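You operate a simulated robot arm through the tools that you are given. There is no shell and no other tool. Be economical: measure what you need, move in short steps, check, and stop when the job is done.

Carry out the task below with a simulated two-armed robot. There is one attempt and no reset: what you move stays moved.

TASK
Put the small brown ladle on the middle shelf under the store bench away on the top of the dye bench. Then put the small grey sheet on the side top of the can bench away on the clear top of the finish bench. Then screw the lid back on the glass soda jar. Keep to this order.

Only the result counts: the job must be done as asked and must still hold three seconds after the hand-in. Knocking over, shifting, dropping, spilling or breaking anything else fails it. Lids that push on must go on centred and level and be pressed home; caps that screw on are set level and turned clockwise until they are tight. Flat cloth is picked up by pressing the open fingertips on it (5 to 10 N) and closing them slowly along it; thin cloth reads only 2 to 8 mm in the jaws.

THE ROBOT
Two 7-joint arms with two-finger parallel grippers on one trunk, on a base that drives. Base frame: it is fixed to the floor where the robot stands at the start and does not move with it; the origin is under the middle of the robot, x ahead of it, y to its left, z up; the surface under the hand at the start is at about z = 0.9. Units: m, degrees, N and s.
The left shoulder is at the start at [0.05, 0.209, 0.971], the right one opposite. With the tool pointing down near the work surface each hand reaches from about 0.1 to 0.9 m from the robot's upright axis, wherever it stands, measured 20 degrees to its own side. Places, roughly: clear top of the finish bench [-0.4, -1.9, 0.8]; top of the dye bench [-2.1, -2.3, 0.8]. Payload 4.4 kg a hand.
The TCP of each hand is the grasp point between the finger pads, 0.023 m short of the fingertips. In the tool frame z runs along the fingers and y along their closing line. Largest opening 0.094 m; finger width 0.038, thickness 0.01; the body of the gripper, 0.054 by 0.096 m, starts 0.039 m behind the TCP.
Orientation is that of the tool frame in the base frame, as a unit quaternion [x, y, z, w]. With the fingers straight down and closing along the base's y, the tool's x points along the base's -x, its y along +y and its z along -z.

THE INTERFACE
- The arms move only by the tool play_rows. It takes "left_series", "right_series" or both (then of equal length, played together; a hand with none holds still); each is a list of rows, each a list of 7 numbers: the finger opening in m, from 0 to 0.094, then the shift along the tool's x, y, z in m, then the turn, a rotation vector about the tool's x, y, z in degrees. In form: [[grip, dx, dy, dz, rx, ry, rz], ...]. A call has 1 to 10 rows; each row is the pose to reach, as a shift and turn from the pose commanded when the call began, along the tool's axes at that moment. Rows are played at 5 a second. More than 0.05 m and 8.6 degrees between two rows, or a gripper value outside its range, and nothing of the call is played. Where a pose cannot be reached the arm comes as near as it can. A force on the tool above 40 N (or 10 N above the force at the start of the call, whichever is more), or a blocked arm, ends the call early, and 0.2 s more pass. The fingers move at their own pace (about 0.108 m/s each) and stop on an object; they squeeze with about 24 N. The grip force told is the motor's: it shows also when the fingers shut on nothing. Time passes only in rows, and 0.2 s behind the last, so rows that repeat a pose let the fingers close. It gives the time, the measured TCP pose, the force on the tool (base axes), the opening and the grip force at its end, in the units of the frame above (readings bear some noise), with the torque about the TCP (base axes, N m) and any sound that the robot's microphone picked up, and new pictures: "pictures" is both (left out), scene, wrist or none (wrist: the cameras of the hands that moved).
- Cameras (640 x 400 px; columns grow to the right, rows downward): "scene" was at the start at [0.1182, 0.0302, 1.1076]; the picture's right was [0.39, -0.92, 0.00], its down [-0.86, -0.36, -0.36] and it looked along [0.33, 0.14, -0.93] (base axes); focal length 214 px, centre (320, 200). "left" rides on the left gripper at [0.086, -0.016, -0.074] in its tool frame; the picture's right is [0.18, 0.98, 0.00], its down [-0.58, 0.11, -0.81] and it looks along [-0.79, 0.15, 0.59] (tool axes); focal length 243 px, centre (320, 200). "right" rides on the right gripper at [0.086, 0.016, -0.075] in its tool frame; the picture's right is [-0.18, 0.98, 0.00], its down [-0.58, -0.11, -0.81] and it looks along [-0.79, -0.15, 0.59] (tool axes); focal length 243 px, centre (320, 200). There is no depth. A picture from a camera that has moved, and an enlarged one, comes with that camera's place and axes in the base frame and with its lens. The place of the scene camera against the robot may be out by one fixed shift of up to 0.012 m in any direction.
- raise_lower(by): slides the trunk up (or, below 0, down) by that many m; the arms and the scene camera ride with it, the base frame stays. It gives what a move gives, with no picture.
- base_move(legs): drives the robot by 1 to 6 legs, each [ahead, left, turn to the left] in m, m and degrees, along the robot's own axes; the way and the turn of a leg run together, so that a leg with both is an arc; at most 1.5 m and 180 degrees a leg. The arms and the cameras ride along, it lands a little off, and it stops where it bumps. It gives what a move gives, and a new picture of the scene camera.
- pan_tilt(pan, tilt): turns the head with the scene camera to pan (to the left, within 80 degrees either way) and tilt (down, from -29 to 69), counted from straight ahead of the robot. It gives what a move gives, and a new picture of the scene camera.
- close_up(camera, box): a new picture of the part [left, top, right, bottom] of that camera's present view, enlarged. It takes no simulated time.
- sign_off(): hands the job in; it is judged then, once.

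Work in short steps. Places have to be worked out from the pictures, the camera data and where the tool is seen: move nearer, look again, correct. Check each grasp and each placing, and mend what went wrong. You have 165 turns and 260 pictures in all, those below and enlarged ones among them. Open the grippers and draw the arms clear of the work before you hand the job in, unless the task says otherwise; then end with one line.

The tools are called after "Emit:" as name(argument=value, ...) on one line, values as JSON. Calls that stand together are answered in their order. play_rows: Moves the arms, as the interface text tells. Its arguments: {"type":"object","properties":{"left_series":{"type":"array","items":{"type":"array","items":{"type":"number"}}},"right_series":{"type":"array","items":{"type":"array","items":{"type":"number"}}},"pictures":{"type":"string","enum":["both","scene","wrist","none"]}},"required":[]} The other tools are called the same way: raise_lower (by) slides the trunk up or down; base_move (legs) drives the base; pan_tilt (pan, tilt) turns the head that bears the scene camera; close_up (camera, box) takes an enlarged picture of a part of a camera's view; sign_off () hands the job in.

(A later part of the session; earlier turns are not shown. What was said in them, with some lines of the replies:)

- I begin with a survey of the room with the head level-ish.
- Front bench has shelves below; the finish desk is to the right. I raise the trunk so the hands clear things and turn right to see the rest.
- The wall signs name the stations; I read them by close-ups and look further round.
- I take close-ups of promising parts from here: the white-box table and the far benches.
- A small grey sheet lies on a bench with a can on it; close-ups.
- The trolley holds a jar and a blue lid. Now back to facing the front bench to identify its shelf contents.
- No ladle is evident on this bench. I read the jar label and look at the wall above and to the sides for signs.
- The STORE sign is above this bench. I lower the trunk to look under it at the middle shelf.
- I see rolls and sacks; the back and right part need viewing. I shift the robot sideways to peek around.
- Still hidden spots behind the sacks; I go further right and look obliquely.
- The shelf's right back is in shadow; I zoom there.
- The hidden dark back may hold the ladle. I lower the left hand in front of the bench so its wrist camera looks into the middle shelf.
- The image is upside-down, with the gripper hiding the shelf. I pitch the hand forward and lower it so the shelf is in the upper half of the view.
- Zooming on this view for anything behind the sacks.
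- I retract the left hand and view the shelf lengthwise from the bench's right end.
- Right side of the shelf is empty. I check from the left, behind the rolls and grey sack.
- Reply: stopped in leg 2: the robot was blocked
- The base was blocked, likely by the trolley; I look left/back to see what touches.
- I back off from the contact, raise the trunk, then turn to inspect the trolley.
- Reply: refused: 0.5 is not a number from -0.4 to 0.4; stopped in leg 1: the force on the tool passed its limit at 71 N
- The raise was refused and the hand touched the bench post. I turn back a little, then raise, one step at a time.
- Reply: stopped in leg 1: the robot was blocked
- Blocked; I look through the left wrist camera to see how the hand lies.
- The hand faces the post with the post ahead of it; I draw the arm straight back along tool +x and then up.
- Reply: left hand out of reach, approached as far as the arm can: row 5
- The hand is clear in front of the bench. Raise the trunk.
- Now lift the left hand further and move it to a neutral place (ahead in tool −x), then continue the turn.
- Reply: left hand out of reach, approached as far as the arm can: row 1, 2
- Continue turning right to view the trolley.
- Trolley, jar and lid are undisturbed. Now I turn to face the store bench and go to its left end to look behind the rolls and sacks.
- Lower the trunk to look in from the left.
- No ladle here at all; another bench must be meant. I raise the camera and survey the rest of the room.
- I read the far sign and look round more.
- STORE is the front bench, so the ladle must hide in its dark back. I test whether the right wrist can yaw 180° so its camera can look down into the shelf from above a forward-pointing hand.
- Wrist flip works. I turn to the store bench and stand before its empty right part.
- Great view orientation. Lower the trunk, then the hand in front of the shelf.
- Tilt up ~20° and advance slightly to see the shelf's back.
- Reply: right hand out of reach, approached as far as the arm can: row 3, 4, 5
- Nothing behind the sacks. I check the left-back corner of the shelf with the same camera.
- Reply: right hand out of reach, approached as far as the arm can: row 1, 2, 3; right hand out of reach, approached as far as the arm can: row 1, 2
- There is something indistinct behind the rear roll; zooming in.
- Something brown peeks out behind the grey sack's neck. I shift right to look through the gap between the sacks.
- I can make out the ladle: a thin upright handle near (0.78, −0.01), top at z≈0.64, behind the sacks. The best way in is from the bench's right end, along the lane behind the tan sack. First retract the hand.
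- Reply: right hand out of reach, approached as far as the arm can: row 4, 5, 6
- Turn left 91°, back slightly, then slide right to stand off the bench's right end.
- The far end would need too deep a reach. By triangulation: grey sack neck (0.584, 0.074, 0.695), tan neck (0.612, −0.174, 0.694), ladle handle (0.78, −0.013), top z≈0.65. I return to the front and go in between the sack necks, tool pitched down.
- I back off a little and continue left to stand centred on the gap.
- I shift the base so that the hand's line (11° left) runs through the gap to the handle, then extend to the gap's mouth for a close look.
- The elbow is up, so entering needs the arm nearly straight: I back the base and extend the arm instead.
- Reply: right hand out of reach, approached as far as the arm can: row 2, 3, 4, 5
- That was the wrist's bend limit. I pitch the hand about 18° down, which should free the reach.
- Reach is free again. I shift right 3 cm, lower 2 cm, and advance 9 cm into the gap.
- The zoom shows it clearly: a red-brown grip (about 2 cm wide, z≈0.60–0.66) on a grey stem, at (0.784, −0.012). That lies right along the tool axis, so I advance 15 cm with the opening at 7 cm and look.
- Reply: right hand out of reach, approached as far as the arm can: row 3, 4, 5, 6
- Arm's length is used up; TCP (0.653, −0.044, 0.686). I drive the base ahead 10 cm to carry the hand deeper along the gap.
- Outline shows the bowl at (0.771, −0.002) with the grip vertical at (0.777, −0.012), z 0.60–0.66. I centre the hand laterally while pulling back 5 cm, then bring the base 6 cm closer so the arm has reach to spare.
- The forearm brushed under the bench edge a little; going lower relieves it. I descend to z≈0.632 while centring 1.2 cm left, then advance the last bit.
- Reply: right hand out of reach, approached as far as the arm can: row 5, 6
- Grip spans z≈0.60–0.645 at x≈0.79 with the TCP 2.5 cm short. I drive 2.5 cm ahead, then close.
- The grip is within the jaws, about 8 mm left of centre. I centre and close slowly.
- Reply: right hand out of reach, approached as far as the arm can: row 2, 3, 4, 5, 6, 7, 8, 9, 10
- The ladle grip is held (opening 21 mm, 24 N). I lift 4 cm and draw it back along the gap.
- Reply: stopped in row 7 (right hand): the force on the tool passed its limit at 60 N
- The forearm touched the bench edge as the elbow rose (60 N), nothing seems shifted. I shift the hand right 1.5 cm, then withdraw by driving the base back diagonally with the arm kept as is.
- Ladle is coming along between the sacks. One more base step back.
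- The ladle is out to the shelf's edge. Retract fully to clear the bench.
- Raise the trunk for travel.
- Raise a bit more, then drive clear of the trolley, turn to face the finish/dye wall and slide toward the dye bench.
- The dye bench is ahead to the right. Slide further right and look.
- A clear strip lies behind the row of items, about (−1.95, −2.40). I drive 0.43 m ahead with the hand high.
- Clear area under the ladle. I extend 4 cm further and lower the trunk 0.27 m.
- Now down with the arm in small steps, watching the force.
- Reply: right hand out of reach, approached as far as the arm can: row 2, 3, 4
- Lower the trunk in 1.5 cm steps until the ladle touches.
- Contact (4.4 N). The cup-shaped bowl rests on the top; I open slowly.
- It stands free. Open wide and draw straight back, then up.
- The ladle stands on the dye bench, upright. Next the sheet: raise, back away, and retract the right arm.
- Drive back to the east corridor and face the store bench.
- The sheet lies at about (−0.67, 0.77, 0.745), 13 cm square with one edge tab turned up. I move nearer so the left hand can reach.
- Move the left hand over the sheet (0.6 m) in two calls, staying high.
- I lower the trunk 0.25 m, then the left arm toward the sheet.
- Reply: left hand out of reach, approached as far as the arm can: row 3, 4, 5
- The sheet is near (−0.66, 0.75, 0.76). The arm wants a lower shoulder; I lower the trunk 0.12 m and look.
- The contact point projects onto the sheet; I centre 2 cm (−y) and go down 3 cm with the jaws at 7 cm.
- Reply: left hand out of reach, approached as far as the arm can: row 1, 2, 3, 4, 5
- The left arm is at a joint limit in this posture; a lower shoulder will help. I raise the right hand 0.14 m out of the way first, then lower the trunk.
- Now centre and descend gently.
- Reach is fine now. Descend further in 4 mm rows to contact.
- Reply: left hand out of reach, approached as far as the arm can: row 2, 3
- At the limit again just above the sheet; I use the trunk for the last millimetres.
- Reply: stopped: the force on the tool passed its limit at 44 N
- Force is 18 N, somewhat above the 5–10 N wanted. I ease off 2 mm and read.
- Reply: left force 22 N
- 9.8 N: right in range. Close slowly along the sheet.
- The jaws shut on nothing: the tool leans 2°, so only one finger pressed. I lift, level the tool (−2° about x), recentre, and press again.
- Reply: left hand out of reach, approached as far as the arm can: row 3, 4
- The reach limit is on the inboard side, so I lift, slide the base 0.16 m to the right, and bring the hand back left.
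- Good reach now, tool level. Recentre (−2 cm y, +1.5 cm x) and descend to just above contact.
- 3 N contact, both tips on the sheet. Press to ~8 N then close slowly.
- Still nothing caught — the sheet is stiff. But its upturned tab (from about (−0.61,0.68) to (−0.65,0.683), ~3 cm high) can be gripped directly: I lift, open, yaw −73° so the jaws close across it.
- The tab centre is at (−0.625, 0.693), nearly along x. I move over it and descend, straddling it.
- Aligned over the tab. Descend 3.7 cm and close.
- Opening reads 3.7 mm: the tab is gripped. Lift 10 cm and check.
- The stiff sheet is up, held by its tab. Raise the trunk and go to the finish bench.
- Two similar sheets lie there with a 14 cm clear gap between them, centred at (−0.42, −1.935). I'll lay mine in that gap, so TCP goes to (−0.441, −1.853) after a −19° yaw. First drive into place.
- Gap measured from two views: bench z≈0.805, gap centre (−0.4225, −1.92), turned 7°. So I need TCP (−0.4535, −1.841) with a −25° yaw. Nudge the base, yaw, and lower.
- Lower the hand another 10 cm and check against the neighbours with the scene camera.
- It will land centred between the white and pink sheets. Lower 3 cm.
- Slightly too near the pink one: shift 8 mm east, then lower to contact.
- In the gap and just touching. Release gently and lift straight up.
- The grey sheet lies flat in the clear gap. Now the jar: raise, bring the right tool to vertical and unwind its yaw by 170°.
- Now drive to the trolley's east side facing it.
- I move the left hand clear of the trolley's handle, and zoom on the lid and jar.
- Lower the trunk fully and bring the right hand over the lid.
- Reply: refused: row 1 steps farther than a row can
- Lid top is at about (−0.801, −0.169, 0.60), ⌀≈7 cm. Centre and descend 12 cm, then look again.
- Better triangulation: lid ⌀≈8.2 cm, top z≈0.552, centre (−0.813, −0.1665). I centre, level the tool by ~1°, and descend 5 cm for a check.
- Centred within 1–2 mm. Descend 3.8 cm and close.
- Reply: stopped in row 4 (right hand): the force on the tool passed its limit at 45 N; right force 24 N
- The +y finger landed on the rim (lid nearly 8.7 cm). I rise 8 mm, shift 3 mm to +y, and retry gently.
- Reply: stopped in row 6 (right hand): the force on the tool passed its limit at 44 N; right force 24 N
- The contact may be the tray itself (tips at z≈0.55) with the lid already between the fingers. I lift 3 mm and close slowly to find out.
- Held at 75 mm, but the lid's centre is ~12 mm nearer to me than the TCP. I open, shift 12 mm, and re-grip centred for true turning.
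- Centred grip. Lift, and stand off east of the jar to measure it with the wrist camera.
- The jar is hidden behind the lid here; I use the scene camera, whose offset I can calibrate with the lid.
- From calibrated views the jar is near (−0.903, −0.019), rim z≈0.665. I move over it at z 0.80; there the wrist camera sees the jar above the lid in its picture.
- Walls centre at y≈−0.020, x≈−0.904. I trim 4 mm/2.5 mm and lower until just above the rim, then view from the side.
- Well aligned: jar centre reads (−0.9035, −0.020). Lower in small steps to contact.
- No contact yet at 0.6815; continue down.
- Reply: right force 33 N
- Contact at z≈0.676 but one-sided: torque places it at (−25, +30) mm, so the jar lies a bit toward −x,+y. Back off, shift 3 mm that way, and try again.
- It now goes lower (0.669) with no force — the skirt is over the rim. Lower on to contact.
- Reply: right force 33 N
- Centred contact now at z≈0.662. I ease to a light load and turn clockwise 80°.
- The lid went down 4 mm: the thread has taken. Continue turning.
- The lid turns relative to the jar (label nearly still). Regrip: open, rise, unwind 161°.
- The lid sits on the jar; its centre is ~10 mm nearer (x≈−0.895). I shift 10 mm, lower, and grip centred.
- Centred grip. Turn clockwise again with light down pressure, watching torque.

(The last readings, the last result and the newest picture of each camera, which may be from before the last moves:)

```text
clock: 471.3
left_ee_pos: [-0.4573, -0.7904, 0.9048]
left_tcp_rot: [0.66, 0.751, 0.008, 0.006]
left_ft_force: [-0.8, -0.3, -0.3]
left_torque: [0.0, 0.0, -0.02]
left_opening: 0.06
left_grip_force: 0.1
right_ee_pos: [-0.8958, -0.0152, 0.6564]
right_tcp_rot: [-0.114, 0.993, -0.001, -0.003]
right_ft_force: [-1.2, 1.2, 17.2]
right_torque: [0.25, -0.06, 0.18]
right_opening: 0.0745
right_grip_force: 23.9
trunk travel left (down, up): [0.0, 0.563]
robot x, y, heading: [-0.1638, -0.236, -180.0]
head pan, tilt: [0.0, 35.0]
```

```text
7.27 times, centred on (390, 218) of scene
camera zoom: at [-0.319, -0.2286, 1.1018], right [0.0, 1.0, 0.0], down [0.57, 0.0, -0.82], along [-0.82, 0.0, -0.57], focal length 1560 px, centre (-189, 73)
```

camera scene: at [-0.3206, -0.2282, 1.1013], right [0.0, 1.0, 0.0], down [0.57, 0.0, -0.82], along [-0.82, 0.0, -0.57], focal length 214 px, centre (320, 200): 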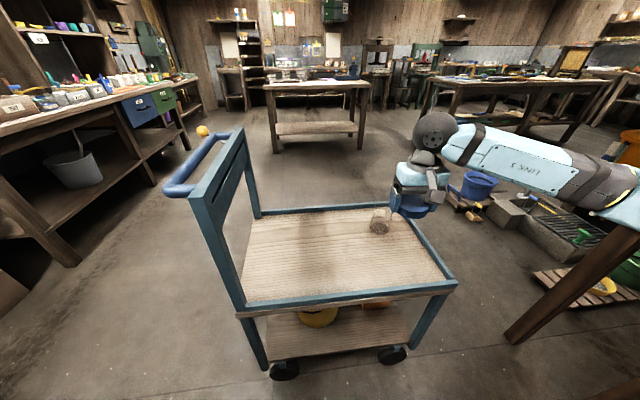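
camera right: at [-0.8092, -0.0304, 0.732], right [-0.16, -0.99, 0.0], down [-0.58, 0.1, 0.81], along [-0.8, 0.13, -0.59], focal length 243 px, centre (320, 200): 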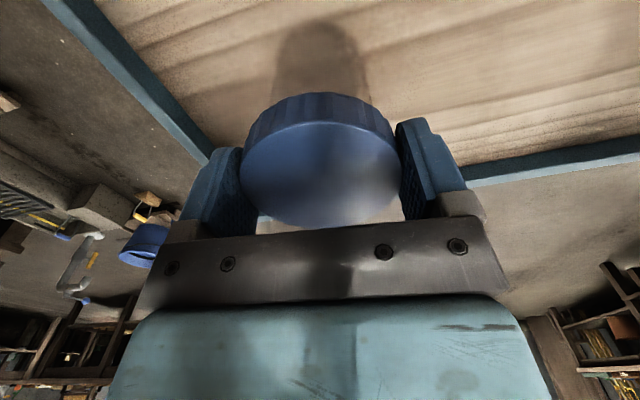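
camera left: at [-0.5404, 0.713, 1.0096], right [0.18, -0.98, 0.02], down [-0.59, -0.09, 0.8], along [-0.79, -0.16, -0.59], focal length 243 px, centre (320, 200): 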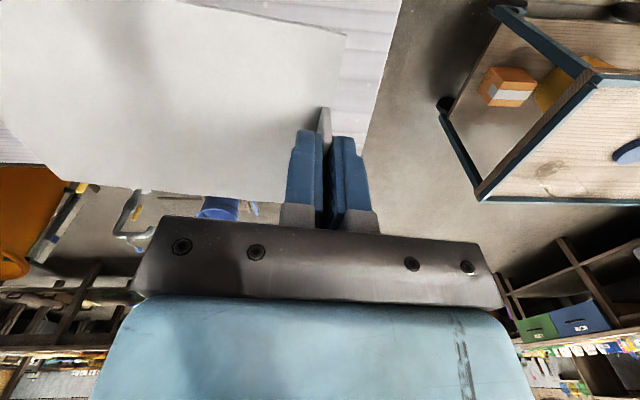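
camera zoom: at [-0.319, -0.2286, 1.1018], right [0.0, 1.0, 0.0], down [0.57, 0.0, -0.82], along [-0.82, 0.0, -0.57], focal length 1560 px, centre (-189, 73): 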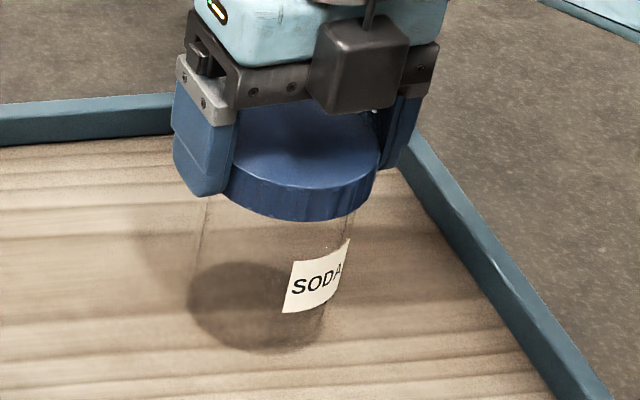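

The whole jar turned with the lid in this stroke (label now faces me), so the thread has come up against its stop at about the base friction. To be sure it's tight I regrip and turn once more with more down pressure, so the jar cannot slip so easily.

Emit:
play_rows(right_series=[[0.08, 0, 0, -0.0015, 0, 0, 0], [0.094, 0, 0, -0.0015, 0, 0, 0], [0.094, 0, 0, -0.015, 0, 0, 0], [0.094, 0, 0, -0.035, 0, 0, -8.5], [0.094, 0, 0, -0.035, 0, 0, -17], [0.094, 0, 0, -0.035, 0, 0, -25.5], [0.094, 0, 0, -0.035, 0, 0, -34], [0.094, 0, 0, -0.035, 0, 0, -42.5], [0.094, 0, 0, -0.035, 0, 0, -51], [0.094, 0, 0, -0.035, 0, 0, -59.5]], pictures="none")

Emit:
play_rows(right_series=[[0.094, 0, 0, 0, 0, 0, -8.5], [0.094, 0, 0, 0, 0, 0, -17], [0.094, 0, 0, 0, 0, 0, -25.5], [0.094, 0, 0, 0, 0, 0, -28], [0.094, 0, 0, 0.018, 0, 0, -28], [0.094, 0, 0, 0.033, 0, 0, -28], [0.08, 0, 0, 0.033, 0, 0, -28], [0.07, 0, 0, 0.033, 0, 0, -28], [0.06, 0, 0, 0.033, 0, 0, -28], [0.06, 0, 0, 0.033, 0, 0, -28]], pictures="wrist")

```text
clock: 473.5
left_ee_pos: [-0.4584, -0.7907, 0.9057]
left_tcp_rot: [0.661, 0.751, 0.007, 0.008]
left_ft_force: [0.2, 0.6, -0.3]
left_torque: [0.0, 0.03, 0.01]
left_opening: 0.0601
left_grip_force: 0.0
right_ee_pos: [-0.897, -0.0163, 0.688]
right_tcp_rot: [-0.594, 0.805, 0.001, -0.002]
right_ft_force: [0.2, 0.3, 0.0]
right_torque: [0.03, 0.01, -0.02]
right_opening: 0.0941
right_grip_force: 0.0
trunk travel left (down, up): [0.0, 0.563]
robot x, y, heading: [-0.1674, -0.2368, -179.7]
head pan, tilt: [0.0, 35.0]
```

```text
clock: 475.7
left_ee_pos: [-0.4583, -0.7902, 0.9054]
left_tcp_rot: [0.661, 0.751, 0.008, 0.007]
left_ft_force: [0.1, 1.3, 0.0]
left_torque: [0.01, -0.02, -0.04]
left_opening: 0.0601
left_grip_force: 0.1
right_ee_pos: [-0.8965, -0.0163, 0.6575]
right_tcp_rot: [0.77, -0.638, 0.0, 0.002]
right_ft_force: [0.4, -0.8, -0.3]
right_torque: [-0.01, 0.01, 0.02]
right_opening: 0.0755
right_grip_force: 24.0
trunk travel left (down, up): [0.0, 0.563]
robot x, y, heading: [-0.1628, -0.235, -180.0]
head pan, tilt: [0.0, 35.0]
camera right: at [-0.896, -0.1038, 0.7306], right [-1.0, 0.0, 0.0], down [0.0, 0.59, 0.81], along [0.0, 0.81, -0.59], focal length 243 px, centre (320, 200)
```

right: 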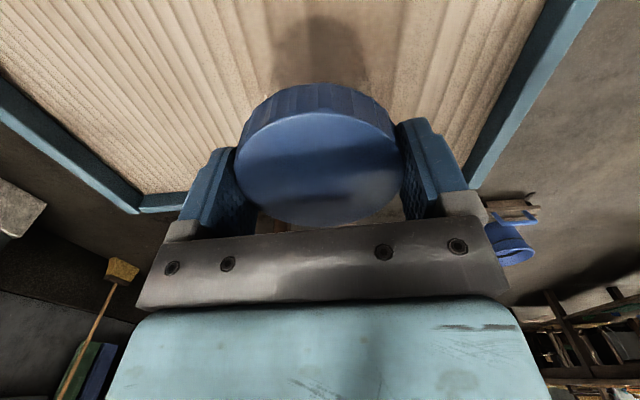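

Press firmly (about 25–30 N) and turn 50° clockwise.

Emit:
play_rows(right_series=[[0.06, 0, 0, 0.003, 0, 0, 0], [0.06, 0, 0, 0.0045, 0, 0, 4], [0.06, 0, 0, 0.0045, 0, 0, 10], [0.06, 0, 0, 0.0045, 0, 0, 18], [0.06, 0, 0, 0.0045, 0, 0, 26], [0.06, 0, 0, 0.0045, 0, 0, 34], [0.06, 0, 0, 0.0045, 0, 0, 42], [0.06, 0, 0, 0.0045, 0, 0, 50]], pictures="none")

Emit:
close_up(camera="scene", box=[350, 190, 430, 245])

```text
clock: 477.5
left_ee_pos: [-0.4559, -0.7898, 0.9056]
left_tcp_rot: [0.661, 0.75, 0.007, 0.007]
left_ft_force: [0.8, -0.3, 0.5]
left_torque: [0.01, 0.01, -0.02]
left_opening: 0.0598
left_grip_force: 0.0
right_ee_pos: [-0.895, -0.0159, 0.6545]
right_tcp_rot: [-0.428, 0.904, 0.002, -0.004]
right_ft_force: [0.0, 1.7, 23.9]
right_torque: [0.06, -0.13, 0.33]
right_opening: 0.0757
right_grip_force: 23.7
trunk travel left (down, up): [0.0, 0.563]
robot x, y, heading: [-0.1657, -0.2365, -179.8]
head pan, tilt: [0.0, 35.0]
```

```text
7.27 times, centred on (390, 218) of scene
camera zoom: at [-0.3183, -0.2288, 1.102], right [0.0, 1.0, 0.0], down [0.57, 0.0, -0.82], along [-0.82, 0.0, -0.57], focal length 1560 px, centre (-189, 73)
```

zoom: 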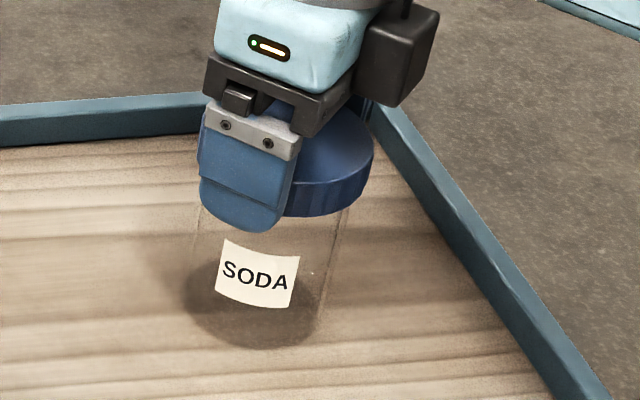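

The jar and lid now turn as one at 0.33 N·m: thread is on its stop. One last firmer push-and-turn for tightness.

Emit:
play_rows(right_series=[[0.06, 0, 0, 0.0015, 0, 0, 2], [0.06, 0, 0, 0.0022, 0, 0, 8], [0.06, 0, 0, 0.0022, 0, 0, 16], [0.06, 0, 0, 0.0022, 0, 0, 24]], pictures="none")

```text
clock: 478.5
left_ee_pos: [-0.4562, -0.791, 0.9067]
left_tcp_rot: [0.66, 0.751, 0.008, 0.006]
left_ft_force: [0.0, 0.3, 0.0]
left_torque: [0.0, 0.01, 0.02]
left_opening: 0.0599
left_grip_force: 0.1
right_ee_pos: [-0.8958, -0.0164, 0.6517]
right_tcp_rot: [-0.231, 0.973, 0.001, -0.004]
right_ft_force: [1.1, -0.5, 25.5]
right_torque: [-0.08, -0.02, 0.35]
right_opening: 0.0756
right_grip_force: 23.7
trunk travel left (down, up): [0.0, 0.563]
robot x, y, heading: [-0.164, -0.2373, -180.0]
head pan, tilt: [0.0, 35.0]
```

Force stays 25 N, torque 0.35 N·m — lid solid on the jar. Release, lift and inspect.

Emit:
play_rows(right_series=[[0.08, 0, 0, 0, 0, 0, 0], [0.094, 0, 0, 0, 0, 0, 0], [0.094, 0, 0, -0.02, 0, 0, 0], [0.094, 0, 0, -0.06, 0, 0, 0], [0.094, 0, 0, -0.1, 0, 0, 0], [0.094, 0, 0, -0.15, 0, 0, 0], [0.094, 0, 0, -0.2, 0, 0, 0], [0.094, 0, 0, -0.25, 0, 0, 0]], pictures="none")

Emit:
close_up(camera="scene", box=[350, 185, 430, 245])

```text
clock: 480.3
left_ee_pos: [-0.4592, -0.7909, 0.9059]
left_tcp_rot: [0.661, 0.75, 0.008, 0.007]
left_ft_force: [0.6, -0.2, 0.0]
left_torque: [0.02, 0.01, 0.0]
left_opening: 0.0601
left_grip_force: 0.0
right_ee_pos: [-0.8943, -0.0152, 0.8958]
right_tcp_rot: [-0.231, 0.973, -0.001, -0.001]
right_ft_force: [0.3, -0.8, -0.1]
right_torque: [-0.01, 0.01, 0.0]
right_opening: 0.0943
right_grip_force: 0.0
trunk travel left (down, up): [0.0, 0.563]
robot x, y, heading: [-0.1606, -0.2313, -179.7]
head pan, tilt: [0.0, 35.0]
```

```text
6.67 times, centred on (390, 215) of scene
camera zoom: at [-0.3202, -0.2285, 1.1014], right [0.0, 1.0, 0.0], down [0.57, 0.0, -0.82], along [-0.82, 0.0, -0.57], focal length 1430 px, centre (-147, 100)
```

zoom: 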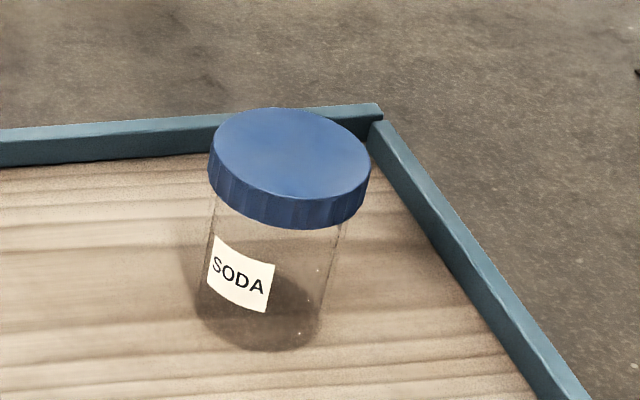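

The lid sits level and home on the SODA jar. I raise the arms clear and check the trolley a last time.

Emit:
raise_lower(by=0.3)

Emit:
play_rows(right_series=[[0.094, 0, 0, -0.03, 0, 0, 0], [0.094, 0, 0, -0.06, 0, 0, 0]], pictures="scene")

```text
clock: 483.3
left_ee_pos: [-0.4597, -0.7899, 1.2043]
left_tcp_rot: [0.661, 0.751, 0.008, 0.008]
left_ft_force: [0.8, 0.2, 0.5]
left_torque: [0.01, 0.01, -0.01]
left_opening: 0.0599
left_grip_force: 0.1
right_ee_pos: [-0.8947, -0.0145, 1.1966]
right_tcp_rot: [-0.231, 0.973, 0.0, -0.002]
right_ft_force: [0.1, -0.1, -0.4]
right_torque: [0.0, 0.02, -0.01]
right_opening: 0.0941
right_grip_force: 0.0
trunk travel left (down, up): [-0.3, 0.263]
robot x, y, heading: [-0.1644, -0.2363, -179.8]
head pan, tilt: [0.0, 35.0]
```

```text
clock: 483.9
left_ee_pos: [-0.4576, -0.7898, 1.2051]
left_tcp_rot: [0.661, 0.75, 0.008, 0.008]
left_ft_force: [-0.5, -0.4, -0.6]
left_torque: [0.0, -0.03, 0.02]
left_opening: 0.0599
left_grip_force: 0.1
right_ee_pos: [-0.8927, -0.015, 1.2551]
right_tcp_rot: [-0.231, 0.973, -0.002, -0.002]
right_ft_force: [-0.2, 0.3, -0.1]
right_torque: [0.0, -0.01, 0.01]
right_opening: 0.0939
right_grip_force: 0.0
trunk travel left (down, up): [-0.3, 0.263]
robot x, y, heading: [-0.1641, -0.2373, -180.0]
head pan, tilt: [0.0, 35.0]
camera scene: at [-0.3201, -0.2286, 1.4014], right [0.0, 1.0, 0.0], down [0.57, 0.0, -0.82], along [-0.82, 0.0, -0.57], focal length 214 px, centre (320, 200)
```

scene: 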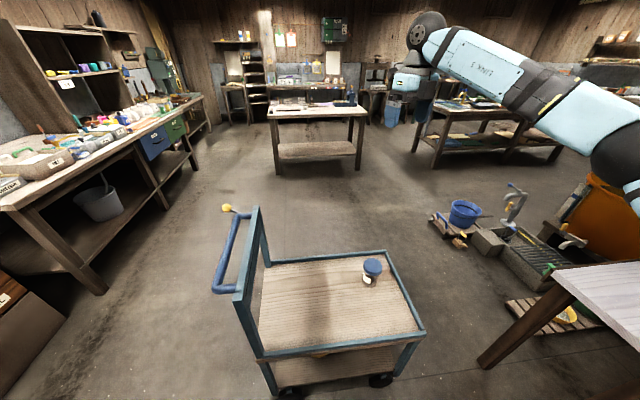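

All three jobs are done and the arms are clear; I hand it in.

Emit:
sign_off()

```text
The job is handed in.
```

I did the three jobs in order and handed in: the ladle stands on the dye bench, the grey sheet lies in the clear gap on the finish bench, and the soda jar's lid is screwed on level to its stop (about 0.35 N·m, at which the jar turned with the lid); early on a hand struck a store bench post and the base bumped the trolley, but I saw nothing moved.
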